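You operate a simulated robot arm through the tools that you are given. There is no shell and no other tool. Be economical: measure what you need, move in short steps, check, and stop when the job is done.

You are at the controls of a simulated robot arm. One attempt, no reset.

Task
Gauge the biscuit's height and drop it in the dish the display names.
Fine: it starts on the blue plate; slide out at the end, trim dial untouched.

It is judged by the outcome, as a careful person would: the job done as asked, and still so three seconds after it is handed in. It fails if anything else is knocked over, pushed out of place, dropped, spilled or broken.

Robot
A 6-joint arm with a two-finger parallel gripper, fixed in place. Base frame: the origin is at the foot of the arm, x ahead of it, y to its left, z up; the work surface is at about z = 93.4. Readings come in cm, rad, newtons and seconds.
With the tool pointing down near the work surface it reaches from about 22 to 62 cm from the base axis. Its first joint turns from -1.152 to 1.152 rad. Payload 2.7 kg.
Tool frame: the origin (TCP) lies between the finger pads and is the grasp point; the fingertips stand 2.3 cm ahead of it; z points along the fingers, y is the line along which they close. The gripper opens to 9.4 cm. The fingers are 3.8 cm wide and 1 cm thick; the gripper's body (5.4 by 9.6 cm) begins 3.9 cm behind the TCP.
Orientation is told as [roll, pitch, yaw] about the base's x, y, z axes, in that order, counted from this pose: with the fingers straight down and closing along the base's y, the tool's x points along the base's -x, its y along +y and its z along -z.

Tools
- The arm moves only by the tool arm_command. Its argument "increments" is a list of rows, each an object (a shift or turn left out is 0, a gripper value left out holds the last) with "linear": the shift along the tool's x, y, z in units of 500 mm (1.0 is 500 mm), a list of three; "delta_rot": the turn, a rotation vector about the tool's x, y, z in units of 45 degrees (1.0 is 45 degrees), a list of three. In form: [{"linear": [tx, ty, tz], "delta_rot": [wx, wy, wz]}, ...]. A call has 1 to 12 rows; each row is the pose to reach, as a shift and turn from the pose commanded when the call began, along the tool's axes at that moment. "jaw" is the gripper command, from -1 (fully open) to 1 (shut), values between in proportion, set as the call begins (left out, the last holds). A call with a number of a shift or a turn outside -1 to 1 is refused whole. Each row takes 0.2 s and may step no farther than 5 cm and 0.15 rad from the row before; otherwise, or with a gripper value out of range, the whole call is refused. Where a pose cannot be reached the arm comes as near as it can. A force on the tool above 90 N (or 10 N above the force at the start of the call, whichever is more), or a blocked arm, ends the call early, and 0.2 s more pass. The fingers move at their own pace (about 4.5 cm/s each) and stop on an object; they squeeze with about 34 N. The grip force told is the motor's: it shows also when the fingers shut on nothing. Time passes only in rows, and 0.2 s behind the last, so rows that repeat a pose let the fingers close. It gives the time, the measured TCP pose, the force on the tool (base axes), the opening and the grip force at its end, in the units of the frame above (readings bear some noise), and new pictures: "show" is both (left out), scene, wrist or none.
- Cameras (640 x 400 px; columns grow to the right, rows downward): "scene" is fixed at [5.59, -41.7, 141.54]; the picture's right is [0.91, -0.41, 0.00], its down [-0.20, -0.44, -0.88] and it looks along [0.36, 0.80, -0.48] (base axes); focal length 256 px, centre (320, 200). "wrist" rides on the gripper at [-3.9, 0, -4.4] in the tool frame; the picture's right is [0.00, -1.00, 0.00], its down [0.97, 0.00, -0.24] and it looks along [0.24, 0.00, 0.97] (tool axes); focal length 218 px, centre (320, 200). There is no depth. A picture from a camera that has moved, and an enlarged one, comes with that camera's place and axes in the base frame and with its lens.
- inspect(camera, box): a new picture of the part [left, top, right, bottom] of that camera's present view, enlarged. It takes no simulated time.
- close_job(): hands the job in; it is judged then, once.

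Go step by step. Nothing tells you positions but the pictures and the camera data: compare them with the known pose of the tool, close in by small moves and look again before you grip or let go. The budget is 120 turns and 150 pictures, counting those below and the enlarged ones. Unless the task says otherwise, let go and move clear before handing in, and close with one line.

The tools are called after "Request:" as name(argument=value, ...) on one line, values as JSON. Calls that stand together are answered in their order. arm_command: Moves the arm, as the interface text tells. Its arguments: {"type":"object","properties":{"increments":{"type":"array"},"jaw":{"type":"number"},"show":{"type":"string","enum":["both","scene","wrist","none"]}},"required":["increments"]} The other tools are called the same way: inspect (camera, box) takes an enlarged picture of a part of a camera's view; close_job () hands the job in.

At the start:

```text
time_s: 0.0
tool_pos: [29.4, 0.16, 132.13]
ee_rot: [-0.001, -0.002, 0.001]
wrist_force: [0.0, 0.2, 0.1]
finger_gap: 9.39
finger_force: 0.0
```

scene: 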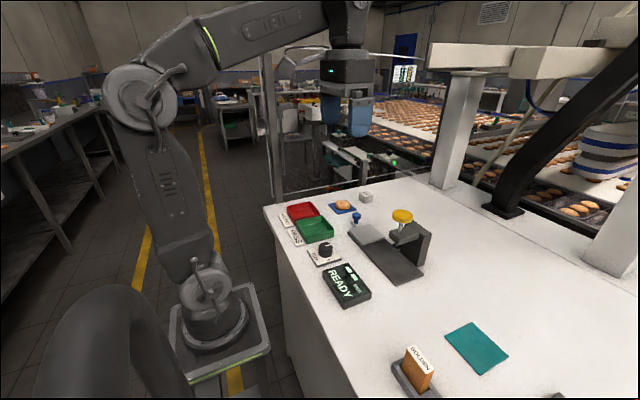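
wrist: 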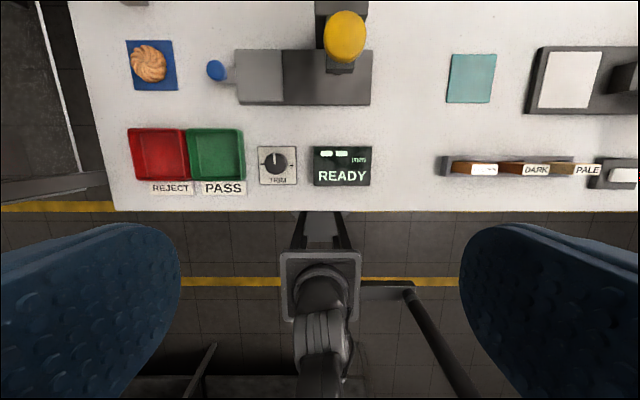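

I see a bench with a biscuit on a blue plate, red/green dishes, a trim dial, a display and a gauge with a yellow knob and a slide with a blue knob. I'll look closer before moving.

Request:
inspect(camera="scene", box=[260, 170, 460, 310])

Request:
inspect(camera="wrist", box=[110, 0, 400, 200])

Request:
inspect(camera="scene", box=[340, 190, 440, 290])

```text
2.86 times, centred on (360, 240) of scene
camera zoom: at [5.59, -41.7, 141.54], right [0.91, -0.41, 0.0], down [-0.2, -0.44, -0.88], along [0.36, 0.8, -0.48], focal length 731 px, centre (206, 86)
```

zoom: 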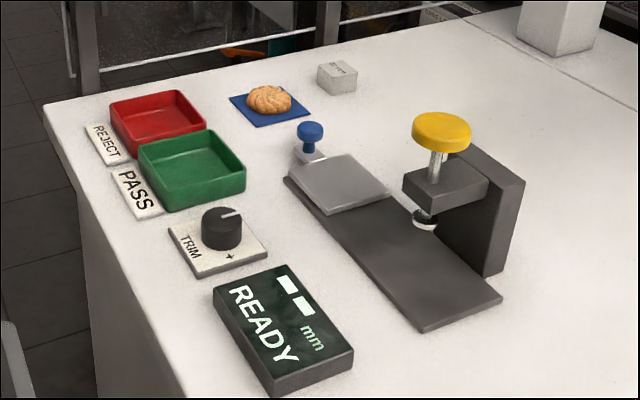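

```text
2.00 times, centred on (255, 100) of wrist
camera zoom: at [33.15, 0.29, 136.53], right [0.0, -1.0, 0.0], down [-0.97, 0.0, 0.24], along [-0.24, 0.0, -0.97], focal length 436 px, centre (450, 400)
```

zoom: 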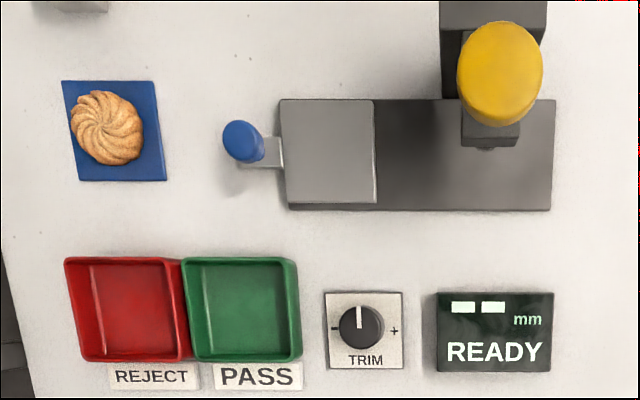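

```text
4.00 times, centred on (390, 240) of scene
camera zoom: at [5.59, -41.7, 141.54], right [0.91, -0.41, 0.0], down [-0.2, -0.44, -0.88], along [0.36, 0.8, -0.48], focal length 1023 px, centre (40, 40)
```

zoom: 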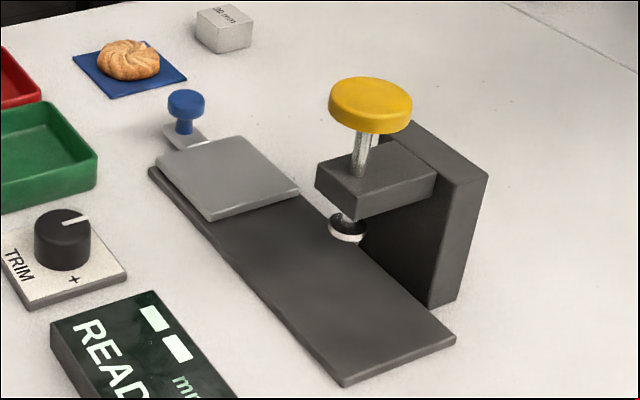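

The biscuit is at about (46.7, 29.4), the slide platform at (44.9, 10.8), the blue knob at (44.9, 16.9) and the yellow plunger at (44.7, -2.5) with its top near z 109. I'll go above the biscuit, starting a yaw turn so the fingers close along base x.

Request:
arm_command(increments=[{"linear": [-0.0378, 0.065, 0.0378], "delta_rot": [0, 0, -0.111]}, {"linear": [-0.0756, 0.13, 0.0756], "delta_rot": [0, 0, -0.222]}, {"linear": [-0.1133, 0.195, 0.1133], "delta_rot": [0, 0, -0.333]}, {"linear": [-0.151, 0.26, 0.151], "delta_rot": [0, 0, -0.444]}, {"linear": [-0.189, 0.3245, 0.189], "delta_rot": [0, 0, -0.556]}, {"linear": [-0.2267, 0.389, 0.2267], "delta_rot": [0, 0, -0.667]}, {"linear": [-0.2645, 0.454, 0.2645], "delta_rot": [0, 0, -0.778]}, {"linear": [-0.302, 0.519, 0.302], "delta_rot": [0, 0, -0.889]}, {"linear": [-0.34, 0.584, 0.34], "delta_rot": [0, 0, -1]}], jaw=-1, show="none")

Request:
arm_command(increments=[{"delta_rot": [0, 0, -0.17]}, {"delta_rot": [0, 0, -0.34]}, {"delta_rot": [0, 0, -0.5]}, {"delta_rot": [0, 0, -0.67]}, {"delta_rot": [0, 0, -0.84]}, {"delta_rot": [0, 0, -1]}, {"delta_rot": [0, 0, -1]}], show="both")

```text
time_s: 2.0
tool_pos: [46.25, 29.43, 115.11]
ee_rot: [-0.004, -0.002, 0.788]
wrist_force: [0.4, 0.4, -0.2]
finger_gap: 9.39
finger_force: 0.0
```

```text
time_s: 3.6
tool_pos: [46.31, 29.6, 115.25]
ee_rot: [-0.001, 0.001, 1.573]
wrist_force: [0.6, -0.8, -1.0]
finger_gap: 9.41
finger_force: 0.1
camera wrist: at [46.24, 33.42, 119.54], right [1.0, 0.0, 0.0], down [0.0, -0.97, 0.24], along [0.0, -0.24, -0.97], focal length 218 px, centre (320, 200)
```

scene: 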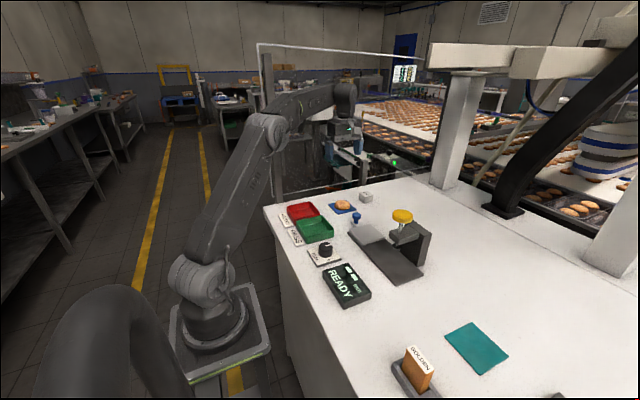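
wrist: 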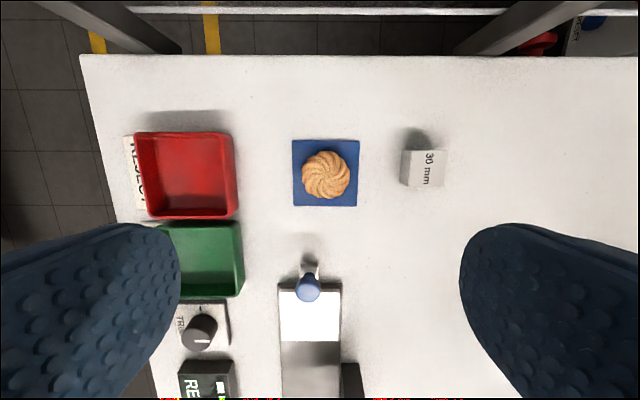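

The biscuit now reads at about (46.9, 30.3), about 5.5 cm across. I'll correct and descend to look closer.

Request:
arm_command(increments=[{"linear": [-0.014, -0.012, 0.075]}, {"linear": [-0.014, -0.012, 0.15]}, {"linear": [-0.014, -0.012, 0.225]}, {"linear": [-0.014, -0.012, 0.225]}], show="both")

Request:
inspect(camera="scene", box=[310, 180, 390, 230])

```text
time_s: 4.6
tool_pos: [46.76, 30.4, 103.93]
ee_rot: [-0.002, 0.003, 1.573]
wrist_force: [-0.3, 0.1, -0.3]
finger_gap: 9.39
finger_force: 0.0
camera wrist: at [46.77, 34.25, 108.23], right [1.0, 0.0, 0.0], down [0.0, -0.97, 0.24], along [0.0, -0.24, -0.97], focal length 218 px, centre (320, 200)
```

scene: 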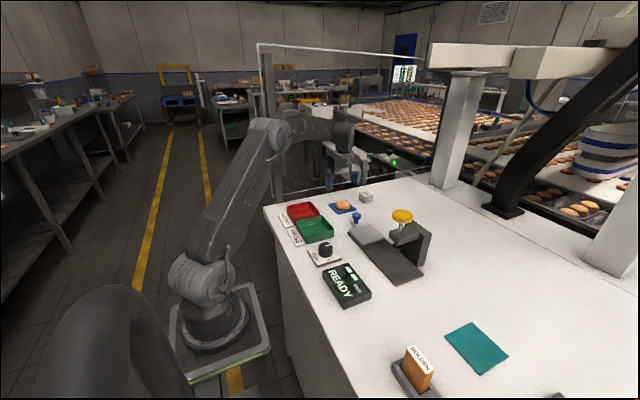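
wrist: 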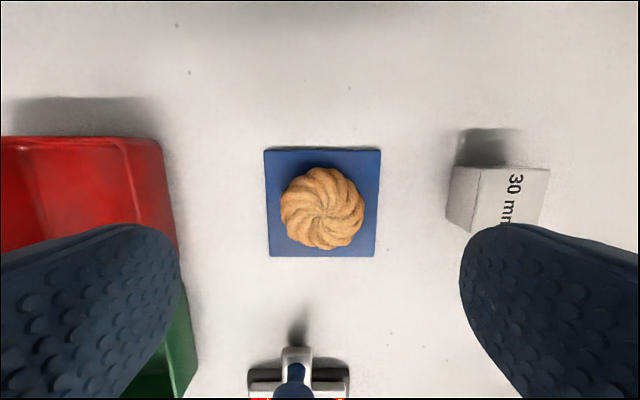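

```text
8.00 times, centred on (350, 205) of scene
camera zoom: at [5.59, -41.7, 141.54], right [0.91, -0.41, 0.0], down [-0.2, -0.44, -0.88], along [0.36, 0.8, -0.48], focal length 2046 px, centre (80, 160)
```

zoom: 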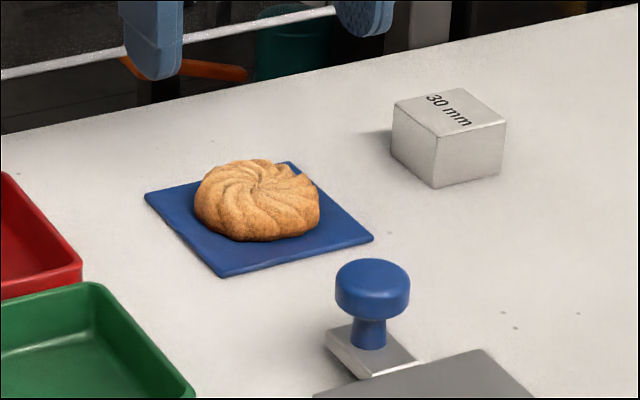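

The biscuit is centred at about (46.9, 30.4). I'll narrow the jaw slightly to clear the 30 mm block, descend to z≈96.6, and close.

Request:
arm_command(increments=[{"linear": [0, -0.002, 0.05]}, {"linear": [0, -0.002, 0.1]}, {"linear": [0, -0.002, 0.146]}, {"linear": [0, -0.002, 0.146]}], jaw=-0.7, show="wrist")

Request:
inspect(camera="scene", box=[310, 180, 390, 230])

```text
time_s: 5.6
tool_pos: [47.11, 30.26, 96.65]
ee_rot: [-0.002, 0.002, 1.574]
wrist_force: [0.2, 0.9, -0.6]
finger_gap: 8.0
finger_force: 0.0
camera wrist: at [47.08, 34.16, 100.98], right [1.0, 0.0, 0.0], down [0.0, -0.97, 0.24], along [0.0, -0.24, -0.97], focal length 218 px, centre (320, 200)
```

wrist: 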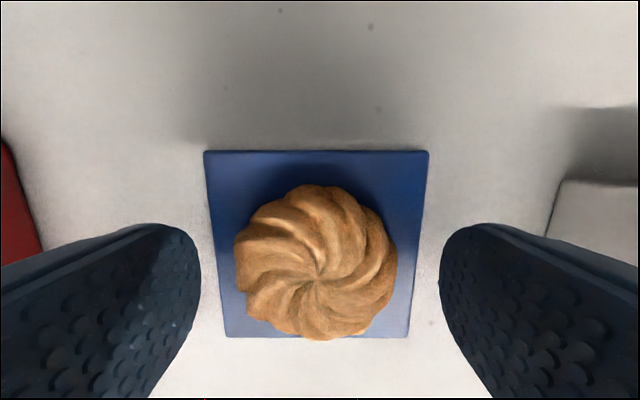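

```text
8.00 times, centred on (350, 205) of scene
camera zoom: at [5.59, -41.7, 141.54], right [0.91, -0.41, 0.0], down [-0.2, -0.44, -0.88], along [0.36, 0.8, -0.48], focal length 2046 px, centre (80, 160)
```

zoom: 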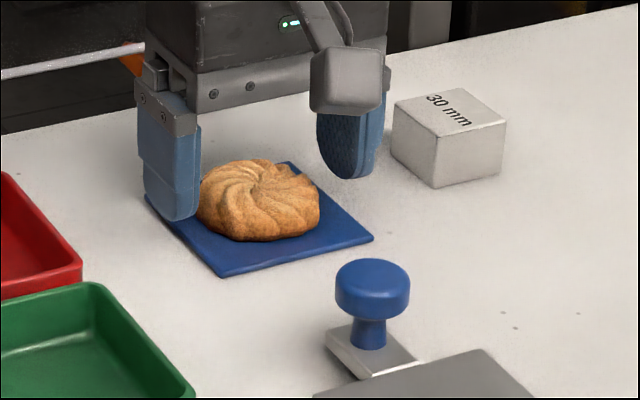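

The biscuit sits centred between the fingers. I'll close gently to just under its width.

Request:
arm_command(increments=[{}, {}, {}, {}], jaw=-0.1, show="wrist")

```text
time_s: 6.6
tool_pos: [47.03, 30.34, 96.68]
ee_rot: [-0.002, 0.001, 1.572]
wrist_force: [-0.3, -0.5, 0.2]
finger_gap: 5.59
finger_force: 9.1
camera wrist: at [47.07, 34.16, 101.0], right [1.0, 0.0, 0.0], down [0.0, -0.97, 0.24], along [0.0, -0.24, -0.97], focal length 218 px, centre (320, 200)
```

wrist: 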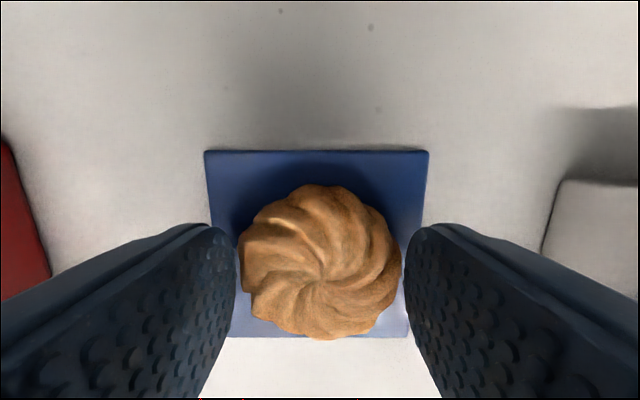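

The biscuit is held at 5.59 cm with 9 N. I'll firm up a little and lift.

Request:
arm_command(increments=[{}, {"linear": [0, 0, -0.04]}, {"linear": [0, 0, -0.12]}, {"linear": [0, 0, -0.2]}, {"linear": [0, 0, -0.2]}], jaw=0.05, show="wrist")

Request:
inspect(camera="scene", box=[290, 140, 450, 240])

```text
time_s: 7.8
tool_pos: [47.09, 30.23, 106.62]
ee_rot: [-0.001, 0.001, 1.574]
wrist_force: [-0.3, 0.4, 1.0]
finger_gap: 5.59
finger_force: 9.4
camera wrist: at [47.0, 34.22, 111.0], right [1.0, 0.0, 0.0], down [0.0, -0.97, 0.24], along [0.0, -0.24, -0.97], focal length 218 px, centre (320, 200)
```

wrist: 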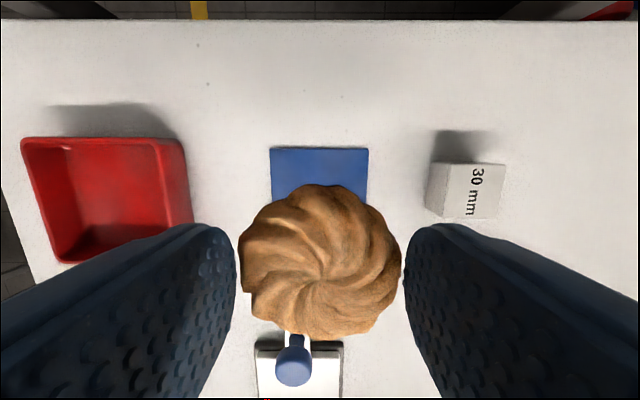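

```text
4.00 times, centred on (370, 190) of scene
camera zoom: at [5.59, -41.7, 141.54], right [0.91, -0.41, 0.0], down [-0.2, -0.44, -0.88], along [0.36, 0.8, -0.48], focal length 1023 px, centre (120, 240)
```

zoom: 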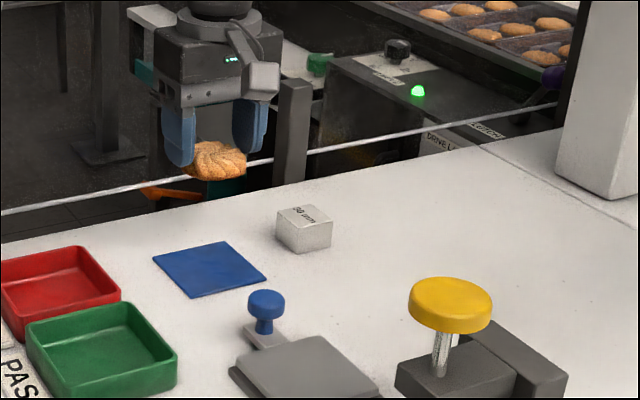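

The lift is secure. I'll carry the biscuit over the slide platform at z≈106, clear of the blue knob.

Request:
arm_command(increments=[{"linear": [0.078, 0.008, 0]}, {"linear": [0.156, 0.017, 0]}, {"linear": [0.234, 0.025, 0]}, {"linear": [0.312, 0.034, 0]}, {"linear": [0.39, 0.042, 0]}, {"linear": [0.39, 0.042, 0]}], show="wrist")

Request:
inspect(camera="scene", box=[310, 160, 440, 290])

```text
time_s: 9.2
tool_pos: [44.93, 10.68, 106.69]
ee_rot: [-0.002, 0.002, 1.571]
wrist_force: [-0.6, -0.7, -0.4]
finger_gap: 5.56
finger_force: 9.2
camera wrist: at [44.76, 14.54, 110.97], right [1.0, 0.0, 0.0], down [0.0, -0.97, 0.24], along [0.0, -0.24, -0.97], focal length 218 px, centre (320, 200)
```

wrist: 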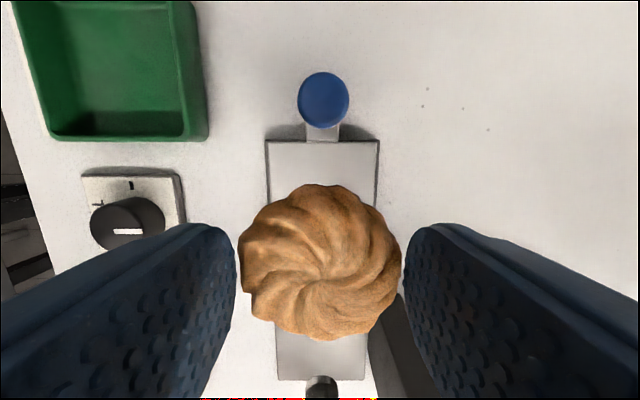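

```text
3.08 times, centred on (375, 225) of scene
camera zoom: at [5.59, -41.7, 141.54], right [0.91, -0.41, 0.0], down [-0.2, -0.44, -0.88], along [0.36, 0.8, -0.48], focal length 787 px, centre (151, 123)
```

zoom: 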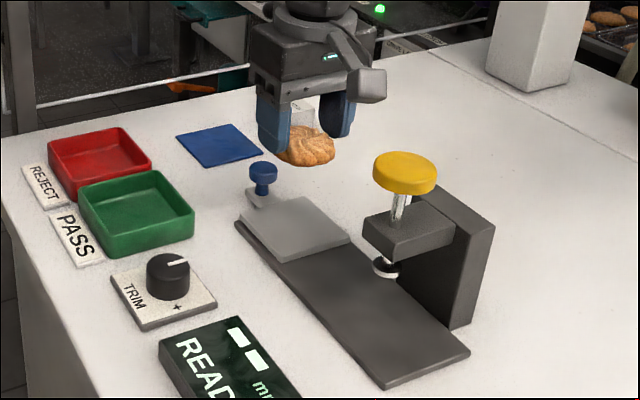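

I'm centred over the platform (its centre is about (45.0, 10.9)). I'll lower close to it and check.

Request:
arm_command(increments=[{"linear": [-0.003, 0, 0.08]}, {"linear": [-0.003, 0, 0.14]}, {"linear": [-0.003, 0, 0.168]}, {"linear": [-0.003, 0, 0.168]}], show="none")

Request:
inspect(camera="scene", box=[340, 190, 420, 240])

```text
time_s: 10.2
tool_pos: [44.88, 10.87, 98.34]
ee_rot: [-0.002, 0.001, 1.572]
wrist_force: [-5.0, 5.3, 3.9]
finger_gap: 5.59
finger_force: 8.8
```

```text
8.00 times, centred on (380, 215) of scene
camera zoom: at [5.57, -41.68, 141.54], right [0.91, -0.41, 0.0], down [-0.2, -0.44, -0.88], along [0.36, 0.8, -0.48], focal length 2046 px, centre (-160, 80)
```

zoom: 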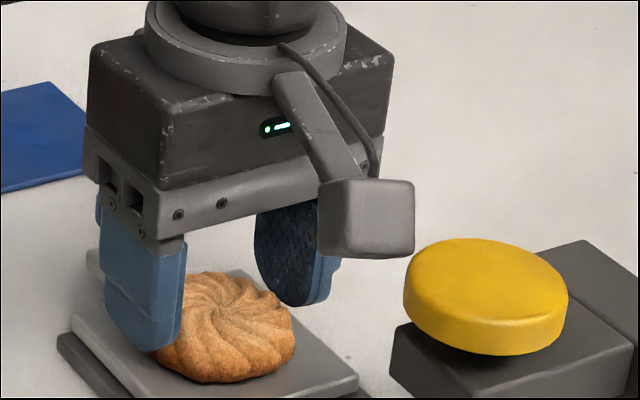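

The force reading shows a light contact and there's a sensor box protruding from the gripper near the yellow knob. I'll hold and re-read before going on.

Request:
arm_command(increments=[{}, {}], show="both")

Request:
inspect(camera="scene", box=[330, 190, 440, 290])

```text
time_s: 10.8
tool_pos: [45.0, 10.85, 98.28]
ee_rot: [-0.002, 0.001, 1.573]
wrist_force: [-3.6, 5.4, 3.4]
finger_gap: 5.58
finger_force: 8.6
camera wrist: at [44.94, 14.77, 102.6], right [1.0, 0.0, 0.0], down [0.0, -0.97, 0.24], along [0.0, -0.24, -0.97], focal length 218 px, centre (320, 200)
```

scene: 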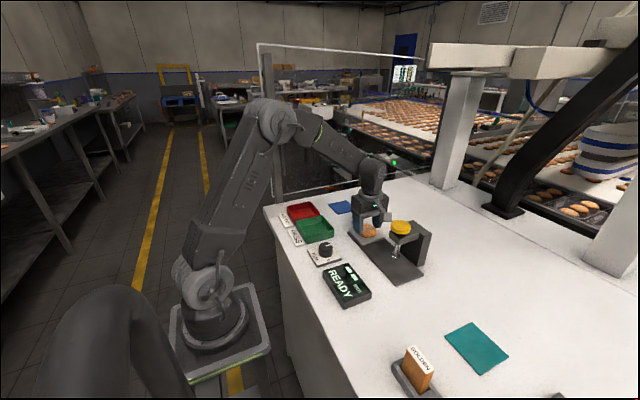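
wrist: 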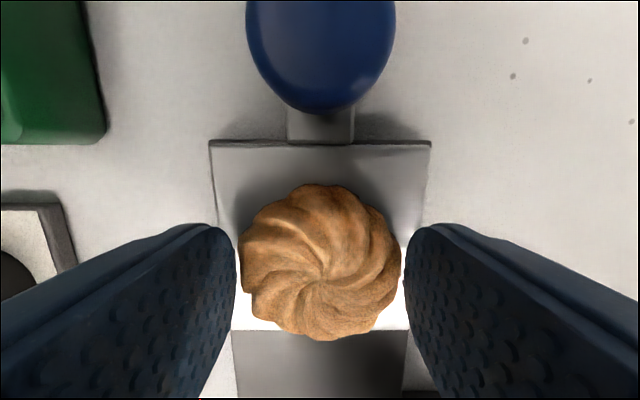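

```text
4.00 times, centred on (385, 240) of scene
camera zoom: at [5.57, -41.68, 141.54], right [0.91, -0.41, 0.0], down [-0.2, -0.44, -0.88], along [0.36, 0.8, -0.48], focal length 1023 px, centre (60, 40)
```

zoom: 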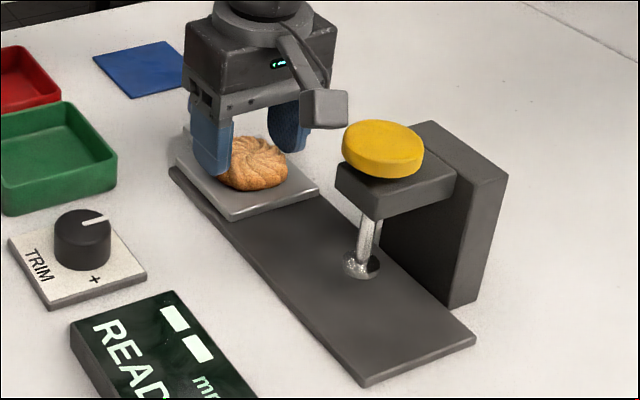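

The gripper's protruding box is resting on the yellow plunger and has pressed it down. I'll lift straight up, then turn the tool to yaw 45° so that box points away from the plunger.

Request:
arm_command(increments=[{"linear": [0, 0, -0.03]}, {"linear": [0, 0, -0.08]}, {"linear": [0, 0, -0.16]}, {"linear": [0, 0, -0.2]}, {"linear": [0, 0, -0.2]}], show="none")

Request:
inspect(camera="scene", box=[310, 170, 440, 290])

```text
time_s: 12.0
tool_pos: [44.86, 10.75, 108.1]
ee_rot: [-0.001, 0.002, 1.573]
wrist_force: [-0.2, 0.0, -0.7]
finger_gap: 5.56
finger_force: 9.2
```

```text
3.33 times, centred on (375, 230) of scene
camera zoom: at [5.59, -41.7, 141.54], right [0.91, -0.41, 0.0], down [-0.2, -0.44, -0.88], along [0.36, 0.8, -0.48], focal length 853 px, centre (137, 100)
```

zoom: 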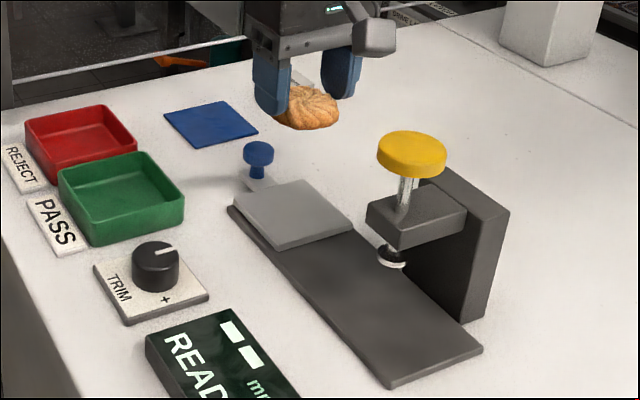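

The plunger sprang back and the display still reads READY. Now I'll rotate to yaw 45°.

Request:
arm_command(increments=[{"delta_rot": [0, 0, 0.17]}, {"delta_rot": [0, 0, 0.34]}, {"delta_rot": [0, 0, 0.5]}, {"delta_rot": [0, 0, 0.67]}, {"delta_rot": [0, 0, 0.84]}, {"delta_rot": [0, 0, 1]}, {"delta_rot": [0, 0, 1]}], show="wrist")

Request:
inspect(camera="scene", box=[310, 160, 440, 290])

```text
time_s: 13.6
tool_pos: [44.85, 10.83, 108.3]
ee_rot: [-0.003, 0.0, 0.786]
wrist_force: [0.4, 0.0, -0.5]
finger_gap: 5.57
finger_force: 8.9
camera wrist: at [47.65, 13.56, 112.6], right [0.71, -0.71, 0.0], down [-0.69, -0.69, 0.24], along [-0.17, -0.17, -0.97], focal length 218 px, centre (320, 200)
```

wrist: 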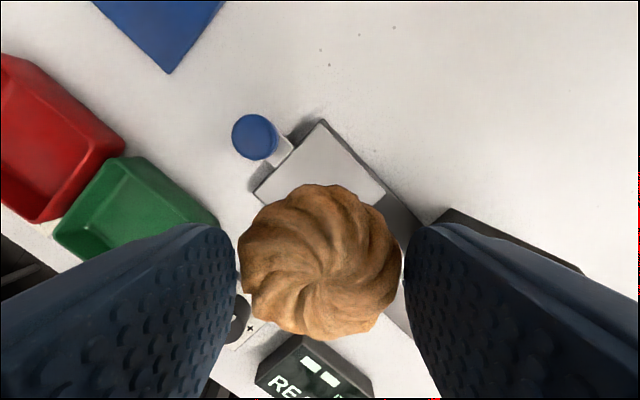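

```text
3.08 times, centred on (375, 225) of scene
camera zoom: at [5.59, -41.7, 141.54], right [0.91, -0.41, 0.0], down [-0.2, -0.44, -0.88], along [0.36, 0.8, -0.48], focal length 787 px, centre (151, 123)
```

zoom: 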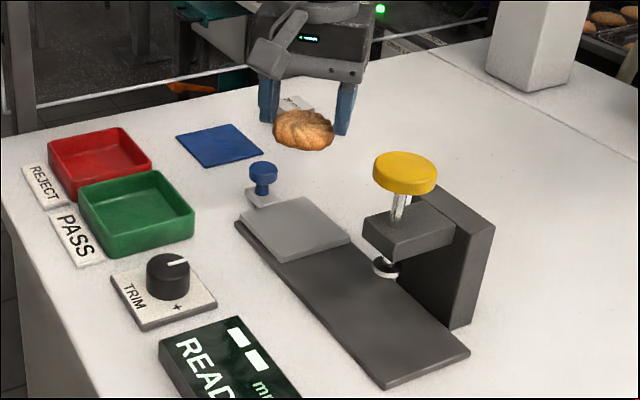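

The protruding box now points away from the plunger. I'll descend to z≈98.3 and check again.

Request:
arm_command(increments=[{"linear": [0, 0, 0.08]}, {"linear": [0, 0, 0.15]}, {"linear": [0, 0, 0.2]}, {"linear": [0, 0, 0.2]}], show="wrist")

Request:
inspect(camera="scene", box=[340, 190, 420, 240])

```text
time_s: 14.6
tool_pos: [44.97, 10.82, 98.36]
ee_rot: [-0.001, 0.0, 0.786]
wrist_force: [-0.5, 0.1, -0.5]
finger_gap: 5.59
finger_force: 9.6
camera wrist: at [47.6, 13.52, 102.65], right [0.71, -0.71, 0.0], down [-0.69, -0.69, 0.24], along [-0.17, -0.17, -0.97], focal length 218 px, centre (320, 200)
```

wrist: 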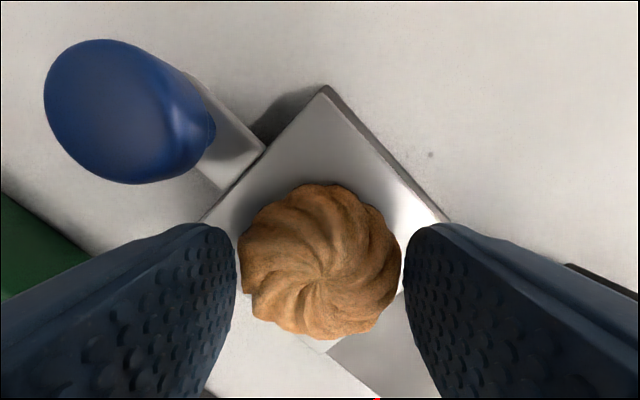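

```text
8.00 times, centred on (380, 215) of scene
camera zoom: at [5.59, -41.7, 141.54], right [0.91, -0.41, 0.0], down [-0.2, -0.44, -0.88], along [0.36, 0.8, -0.48], focal length 2046 px, centre (-160, 80)
```

zoom: 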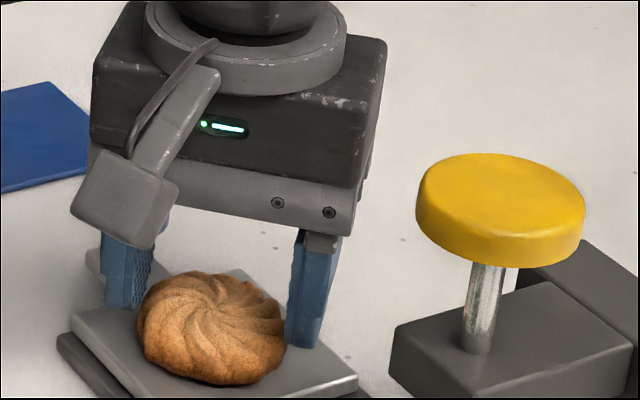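

No contact yet. I'll creep down in 1–2 mm steps watching the force.

Request:
arm_command(increments=[{"linear": [0, 0, 0.006]}, {"linear": [0, 0, 0.012]}, {"linear": [0, 0, 0.012]}], show="none")

Request:
inspect(camera="scene", box=[340, 205, 396, 240])

```text
time_s: 15.4
tool_pos: [44.96, 10.8, 97.74]
ee_rot: [-0.002, -0.001, 0.788]
wrist_force: [0.3, 1.1, 7.3]
finger_gap: 5.57
finger_force: 9.6
```

```text
11.43 times, centred on (368, 222) of scene
camera zoom: at [5.58, -41.7, 141.54], right [0.91, -0.41, 0.0], down [-0.2, -0.44, -0.88], along [0.36, 0.8, -0.48], focal length 2923 px, centre (-229, -57)
```

zoom: 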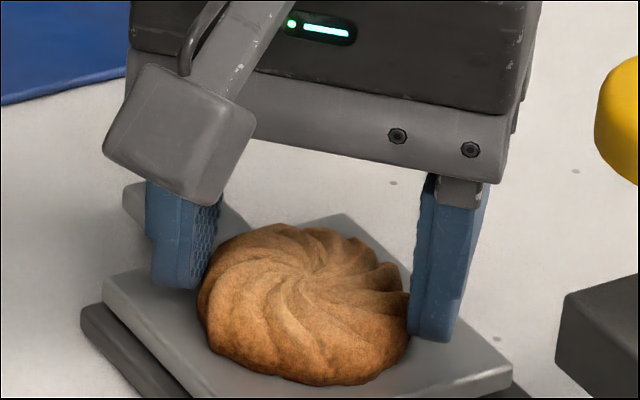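

The biscuit is resting on the platform (7 N up). I'll open partially, then rise.

Request:
arm_command(increments=[{}, {}, {}], jaw=-0.55, show="wrist")

Request:
arm_command(increments=[{"linear": [0, 0, -0.06]}, {"linear": [0, 0, -0.14]}, {"linear": [0, 0, -0.22]}, {"linear": [0, 0, -0.28]}, {"linear": [0, 0, -0.28]}], show="wrist")

Request:
inspect(camera="scene", box=[330, 190, 440, 290])

```text
time_s: 16.2
tool_pos: [44.95, 10.87, 97.79]
ee_rot: [0.0, 0.001, 0.786]
wrist_force: [-0.4, -0.2, -0.1]
finger_gap: 7.27
finger_force: 0.1
camera wrist: at [47.64, 13.51, 102.06], right [0.71, -0.71, 0.0], down [-0.69, -0.69, 0.24], along [-0.17, -0.17, -0.97], focal length 218 px, centre (320, 200)
```

wrist: 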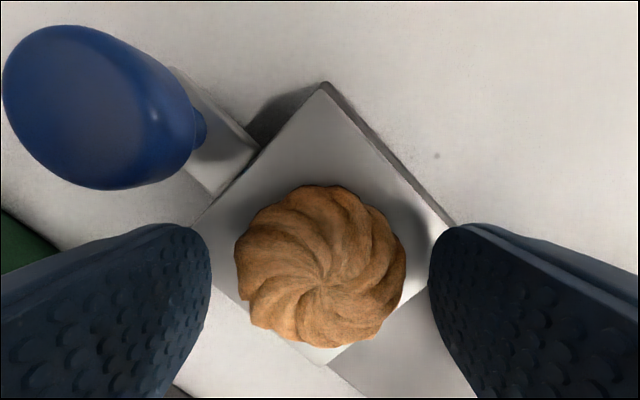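

```text
time_s: 17.4
tool_pos: [44.89, 10.84, 111.72]
ee_rot: [-0.001, 0.002, 0.787]
wrist_force: [-0.3, -0.2, 0.5]
finger_gap: 7.28
finger_force: 0.0
camera wrist: at [47.64, 13.61, 115.99], right [0.71, -0.71, 0.0], down [-0.69, -0.69, 0.24], along [-0.17, -0.17, -0.97], focal length 218 px, centre (320, 200)
```

wrist: 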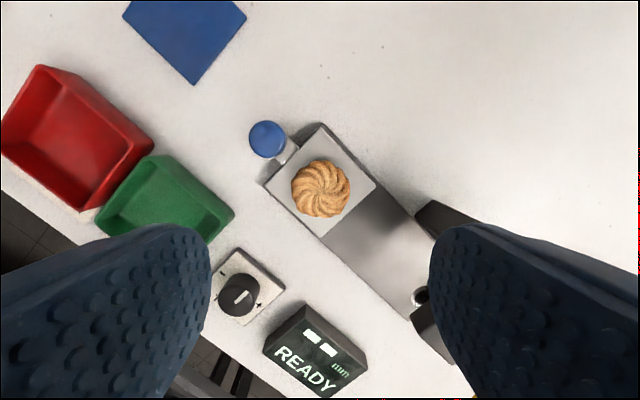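

```text
4.00 times, centred on (385, 240) of scene
camera zoom: at [5.59, -41.7, 141.54], right [0.91, -0.41, 0.0], down [-0.2, -0.44, -0.88], along [0.36, 0.8, -0.48], focal length 1023 px, centre (60, 40)
```

zoom: 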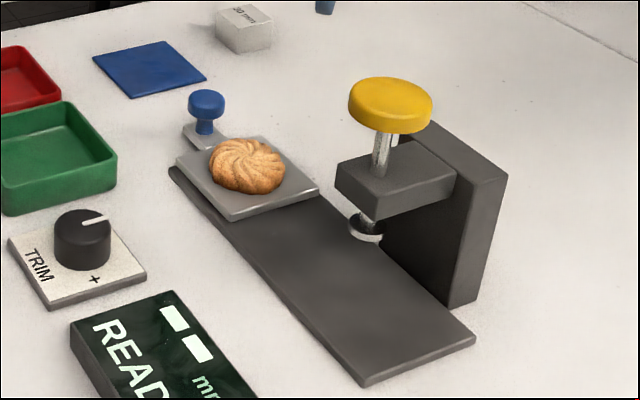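

The biscuit sits well on the platform. To drive the knob safely I'll rotate to yaw -90° so the protruding box faces away from the gauge, moving over the knob on the way.

Request:
arm_command(increments=[{"linear": [-0.015, 0.015, 0], "delta_rot": [0, 0, 0.17]}, {"linear": [-0.03, 0.03, 0], "delta_rot": [0, 0, 0.34]}, {"linear": [-0.045, 0.045, 0], "delta_rot": [0, 0, 0.5]}, {"linear": [-0.06, 0.06, 0], "delta_rot": [0, 0, 0.67]}, {"linear": [-0.075, 0.075, 0], "delta_rot": [0, 0, 0.84]}, {"linear": [-0.0877, 0.0877, 0], "delta_rot": [0, 0, 1]}], show="none")

Request:
arm_command(increments=[{"delta_rot": [0, 0, 0.17]}, {"delta_rot": [0, 0, 0.34]}, {"delta_rot": [0, 0, 0.5]}, {"delta_rot": [0, 0, 0.67]}, {"delta_rot": [0, 0, 0.84]}, {"delta_rot": [0, 0, 1]}], show="none")

Request:
arm_command(increments=[{"delta_rot": [0, 0, 0.17]}, {"delta_rot": [0, 0, 0.34]}, {"delta_rot": [0, 0, 0.5]}, {"delta_rot": [0, 0, 0.67]}, {"delta_rot": [0, 0, 0.84]}, {"delta_rot": [0, 0, 1]}, {"delta_rot": [0, 0, 1]}], show="both")

```text
time_s: 18.8
tool_pos: [44.84, 16.97, 111.66]
ee_rot: [-0.002, -0.002, 0.0]
wrist_force: [-0.4, -0.7, 0.5]
finger_gap: 7.3
finger_force: 0.1
```

```text
time_s: 20.2
tool_pos: [44.89, 17.05, 111.5]
ee_rot: [0.001, -0.001, -0.786]
wrist_force: [-1.1, 0.1, 0.1]
finger_gap: 7.29
finger_force: 0.0
```

```text
time_s: 21.8
tool_pos: [44.93, 17.09, 111.66]
ee_rot: [0.0, -0.001, -1.57]
wrist_force: [0.6, -0.4, -0.2]
finger_gap: 7.28
finger_force: 0.0
camera wrist: at [44.9, 13.18, 115.96], right [-1.0, 0.0, 0.0], down [0.0, 0.97, 0.24], along [0.0, 0.24, -0.97], focal length 218 px, centre (320, 200)
```

scene: 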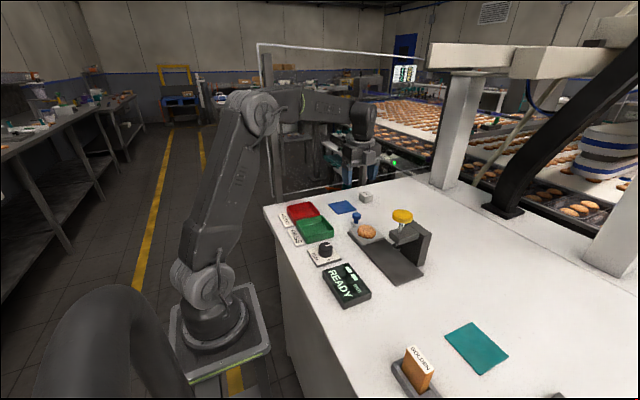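
wrist: 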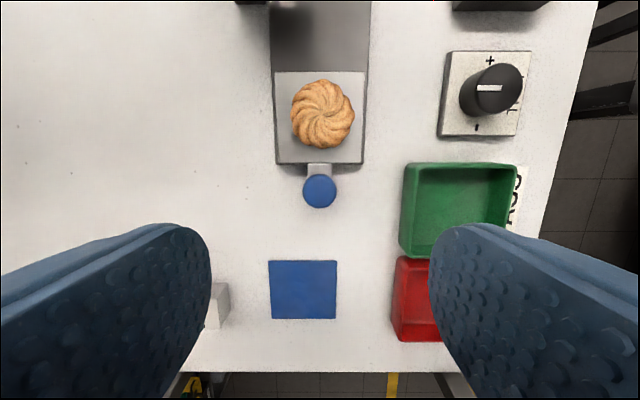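

Yaw -90° is reached, and the knob reads at about (45.0, 16.8). I'll check what the gripper looks like from the -y side.

Request:
inspect(camera="scene", box=[310, 85, 440, 235])

```text
2.67 times, centred on (375, 160) of scene
camera zoom: at [5.59, -41.7, 141.54], right [0.91, -0.41, 0.0], down [-0.2, -0.44, -0.88], along [0.36, 0.8, -0.48], focal length 682 px, centre (173, 307)
```

zoom: 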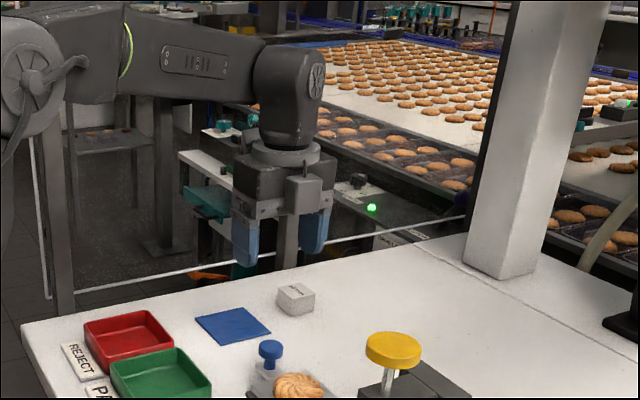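

A small camera box sits on the -y side, so I'll also tilt the tool 30° leaning toward +y. I'll descend to above the knob with a narrower jaw.

Request:
arm_command(increments=[{"linear": [0.004, 0.002, 0.03], "delta_rot": [0, -0.14, 0]}, {"linear": [0.004, 0.002, 0.06], "delta_rot": [0, -0.28, 0]}, {"linear": [0.004, 0.002, 0.09], "delta_rot": [0, -0.42, 0]}, {"linear": [0.004, 0.002, 0.12], "delta_rot": [0, -0.55, 0]}, {"linear": [0.004, 0.002, 0.14], "delta_rot": [0, -0.667, 0]}, {"linear": [0.004, 0.002, 0.14], "delta_rot": [0, -0.667, 0]}], jaw=-0.1, show="wrist")

Request:
inspect(camera="scene", box=[320, 160, 430, 250])

```text
time_s: 23.2
tool_pos: [45.02, 17.23, 104.74]
ee_rot: [0.001, -0.527, -1.569]
wrist_force: [0.0, 1.0, -1.1]
finger_gap: 5.14
finger_force: 0.0
camera wrist: at [44.9, 16.11, 110.34], right [-1.0, 0.0, 0.0], down [0.0, 0.96, -0.28], along [0.0, -0.28, -0.96], focal length 218 px, centre (320, 200)
```

wrist: 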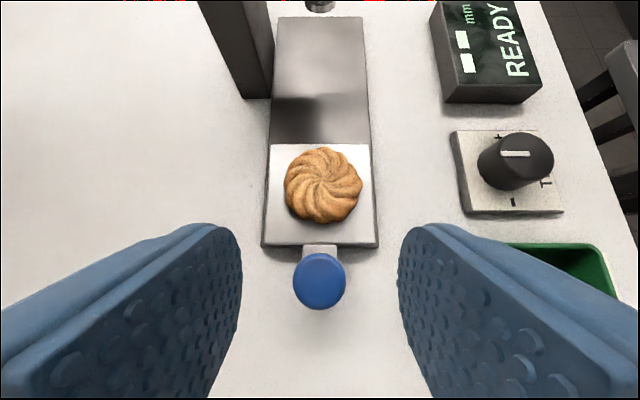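

```text
4.44 times, centred on (375, 205) of scene
camera zoom: at [5.59, -41.69, 141.54], right [0.91, -0.41, 0.0], down [-0.2, -0.44, -0.88], along [0.36, 0.8, -0.48], focal length 1137 px, centre (76, 178)
```

zoom: 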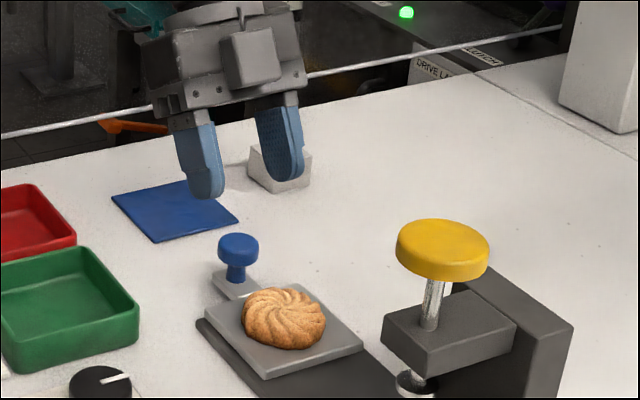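

Everything is aligned; the knob is at about (44.9, 16.9). I'll descend vertically in base around it.

Request:
arm_command(increments=[{"linear": [0.025, -0.001, 0.042]}, {"linear": [0.05, -0.001, 0.084]}, {"linear": [0.0618, -0.001, 0.106]}, {"linear": [0.0618, -0.001, 0.106]}], show="wrist")

Request:
inspect(camera="scene", box=[340, 180, 420, 240])

```text
time_s: 24.2
tool_pos: [44.9, 17.27, 98.47]
ee_rot: [0.002, -0.525, -1.569]
wrist_force: [-0.1, 0.0, -0.6]
finger_gap: 5.16
finger_force: 0.0
camera wrist: at [44.89, 16.11, 104.18], right [-1.0, 0.0, 0.0], down [0.0, 0.96, -0.28], along [0.0, -0.28, -0.96], focal length 218 px, centre (320, 200)
```

wrist: 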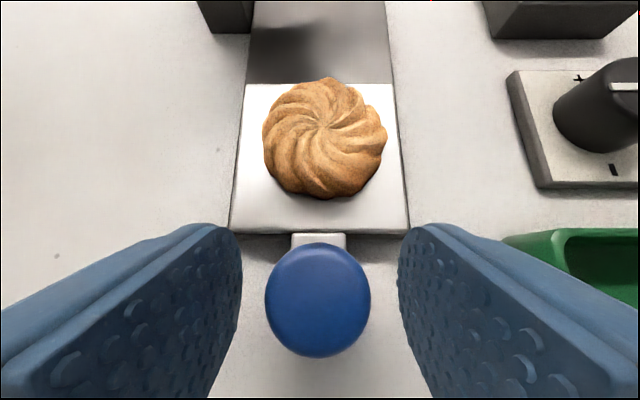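

```text
6.67 times, centred on (380, 210) of scene
camera zoom: at [5.59, -41.7, 141.54], right [0.91, -0.41, 0.0], down [-0.2, -0.44, -0.88], along [0.36, 0.8, -0.48], focal length 1705 px, centre (-80, 133)
```

zoom: 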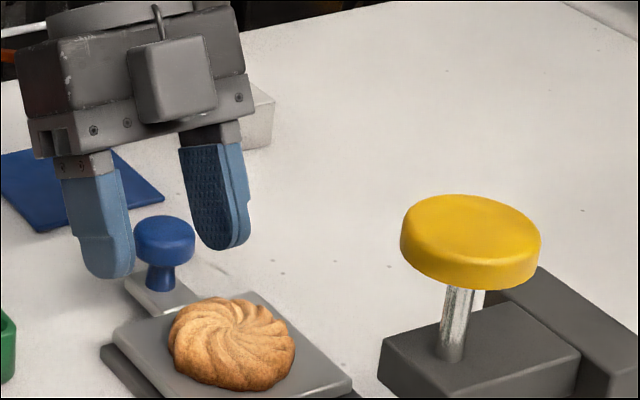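

The knob is between the fingers. Closing gently on it.

Request:
arm_command(increments=[{}, {}, {}, {}], jaw=0.5, show="wrist")

```text
time_s: 25.2
tool_pos: [44.98, 17.37, 98.52]
ee_rot: [0.004, -0.526, -1.57]
wrist_force: [8.6, 0.2, -2.5]
finger_gap: 2.96
finger_force: 45.1
camera wrist: at [44.94, 16.11, 104.2], right [-1.0, 0.0, 0.0], down [0.0, 0.96, -0.28], along [0.0, -0.28, -0.96], focal length 218 px, centre (320, 200)
```

wrist: 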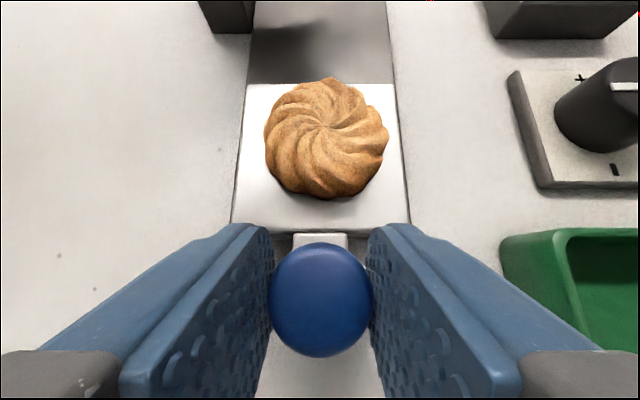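

The grip holds the 2.96 cm knob; I'll relax it a little and test-slide 3 cm toward the plunger.

Request:
arm_command(increments=[{}, {"linear": [-0.0086, 0, 0.005]}, {"linear": [-0.0259, 0, 0.0151]}, {"linear": [-0.0432, 0, 0.0252]}, {"linear": [-0.0518, 0, 0.0302]}, {"linear": [-0.0518, 0, 0.0302]}], jaw=0.41, show="wrist")

Request:
inspect(camera="scene", box=[340, 180, 440, 290])

```text
time_s: 26.6
tool_pos: [45.01, 14.16, 98.54]
ee_rot: [0.002, -0.525, -1.57]
wrist_force: [3.3, 0.7, 7.9]
finger_gap: 2.93
finger_force: 45.2
camera wrist: at [44.95, 13.04, 104.2], right [-1.0, 0.0, 0.0], down [0.0, 0.96, -0.28], along [0.0, -0.28, -0.96], focal length 218 px, centre (320, 200)
```

wrist: 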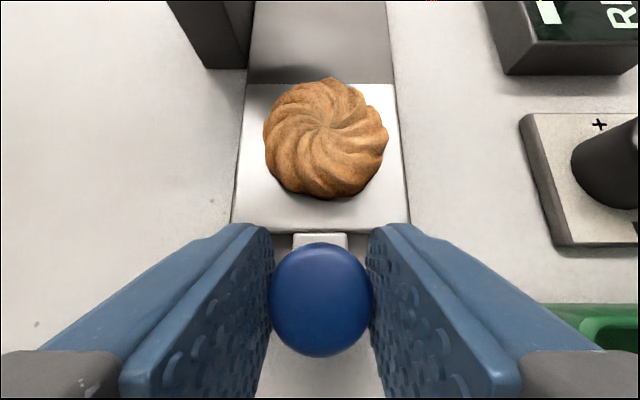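

```text
3.64 times, centred on (390, 235) of scene
camera zoom: at [5.58, -41.7, 141.53], right [0.91, -0.41, 0.0], down [-0.2, -0.44, -0.88], along [0.36, 0.8, -0.48], focal length 930 px, centre (66, 73)
```

zoom: 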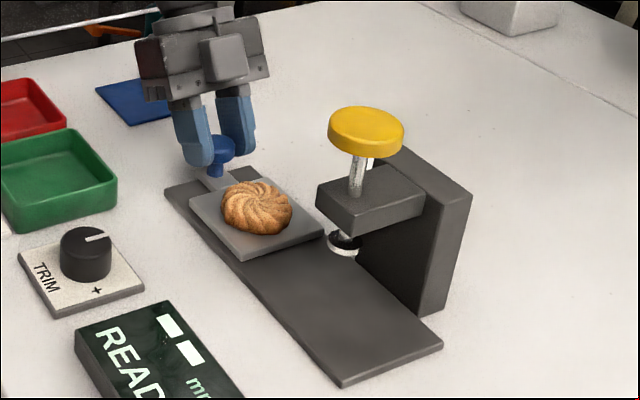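

The slide moves smoothly with the biscuit stable. I'll continue another 6 cm.

Request:
arm_command(increments=[{"linear": [-0.0173, 0, 0.0101]}, {"linear": [-0.0346, 0, 0.0201]}, {"linear": [-0.0518, 0, 0.0302]}, {"linear": [-0.0691, 0, 0.0402]}, {"linear": [-0.0864, 0, 0.0503]}, {"linear": [-0.1037, 0, 0.0604]}, {"linear": [-0.1037, 0, 0.0604]}], show="wrist")

Request:
inspect(camera="scene", box=[340, 180, 440, 290])

```text
time_s: 28.2
tool_pos: [45.01, 8.38, 98.5]
ee_rot: [0.005, -0.525, -1.572]
wrist_force: [15.3, -0.3, 5.0]
finger_gap: 2.94
finger_force: 44.8
camera wrist: at [44.94, 7.12, 104.2], right [-1.0, 0.0, 0.0], down [0.0, 0.96, -0.28], along [0.0, -0.28, -0.96], focal length 218 px, centre (320, 200)
```

wrist: 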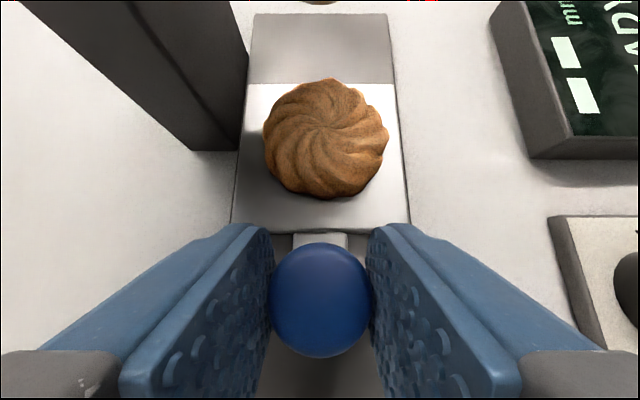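

```text
3.64 times, centred on (390, 235) of scene
camera zoom: at [5.62, -41.7, 141.53], right [0.91, -0.41, 0.0], down [-0.2, -0.44, -0.88], along [0.36, 0.8, -0.48], focal length 930 px, centre (66, 73)
```

zoom: 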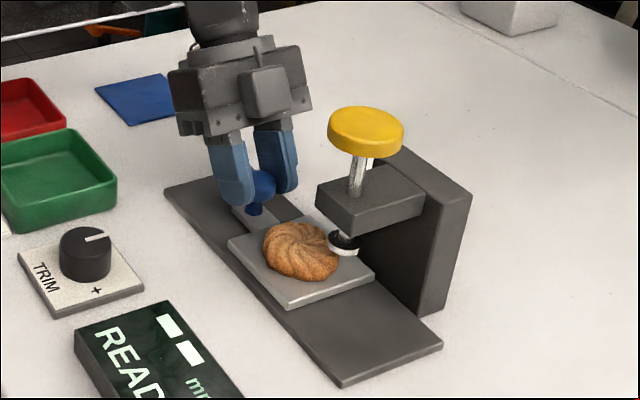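

The biscuit is nearing the plunger foot, with clearance still good. I'll ease the sideways force and go the next 4 cm in fine steps.

Request:
arm_command(increments=[{"linear": [0, 0.002, 0]}, {"linear": [-0.0173, 0.002, 0.0101]}, {"linear": [-0.0346, 0.002, 0.0201]}, {"linear": [-0.0518, 0.002, 0.0302]}, {"linear": [-0.0605, 0.002, 0.0352]}, {"linear": [-0.0605, 0.002, 0.0352]}], show="wrist")

Request:
inspect(camera="scene", box=[340, 180, 440, 290])

```text
time_s: 29.6
tool_pos: [45.04, 4.73, 98.47]
ee_rot: [-0.001, -0.527, -1.571]
wrist_force: [-16.8, -0.4, 22.1]
finger_gap: 2.97
finger_force: 45.2
camera wrist: at [44.97, 3.52, 104.2], right [-1.0, 0.0, 0.0], down [0.0, 0.96, -0.28], along [0.0, -0.28, -0.96], focal length 218 px, centre (320, 200)
```

wrist: 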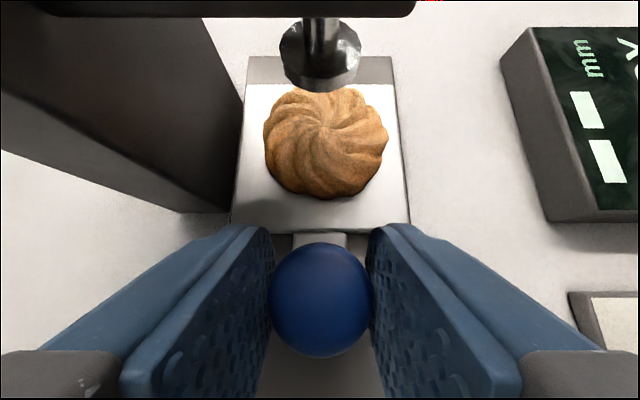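

```text
3.64 times, centred on (390, 235) of scene
camera zoom: at [5.51, -41.7, 141.54], right [0.91, -0.41, 0.0], down [-0.2, -0.44, -0.88], along [0.36, 0.8, -0.48], focal length 930 px, centre (66, 73)
```

zoom: 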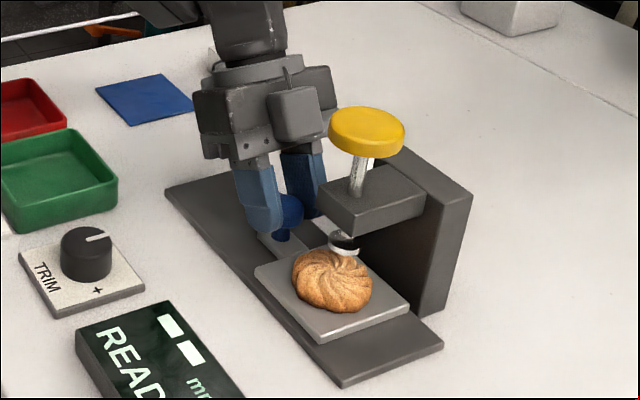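

The biscuit is still about 1.5 cm short of the plunger axis. I'll push a bit further, easing the side forces.

Request:
arm_command(increments=[{"linear": [-0.0005, -0.001, -0.001]}, {"linear": [-0.009, -0.001, 0.004]}, {"linear": [-0.0175, -0.001, 0.009]}, {"linear": [-0.0265, -0.001, 0.0141]}, {"linear": [-0.0265, -0.001, 0.0141]}], show="wrist")

Request:
inspect(camera="scene", box=[340, 180, 440, 290])

```text
time_s: 30.8
tool_pos: [45.01, 3.65, 98.4]
ee_rot: [0.002, -0.521, -1.565]
wrist_force: [-8.5, 30.7, 0.2]
finger_gap: 2.98
finger_force: 45.0
camera wrist: at [44.96, 2.36, 104.14], right [-1.0, -0.01, 0.0], down [0.0, 0.96, -0.28], along [0.0, -0.28, -0.96], focal length 218 px, centre (320, 200)
```

wrist: 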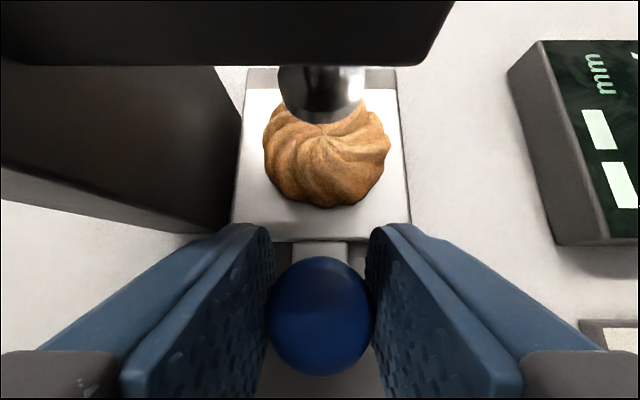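

```text
3.64 times, centred on (390, 235) of scene
camera zoom: at [5.57, -41.61, 141.56], right [0.91, -0.41, 0.0], down [-0.2, -0.44, -0.88], along [0.36, 0.8, -0.48], focal length 930 px, centre (66, 73)
```

zoom: 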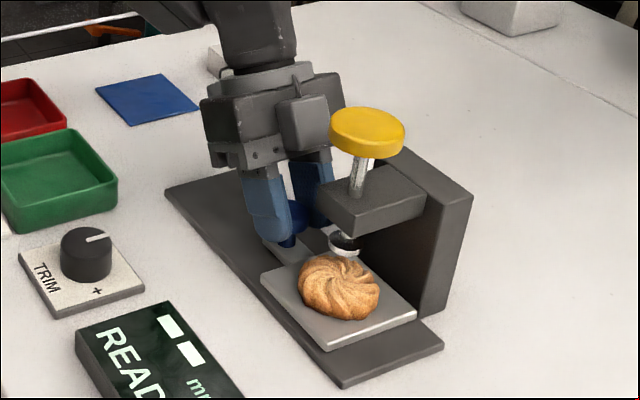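

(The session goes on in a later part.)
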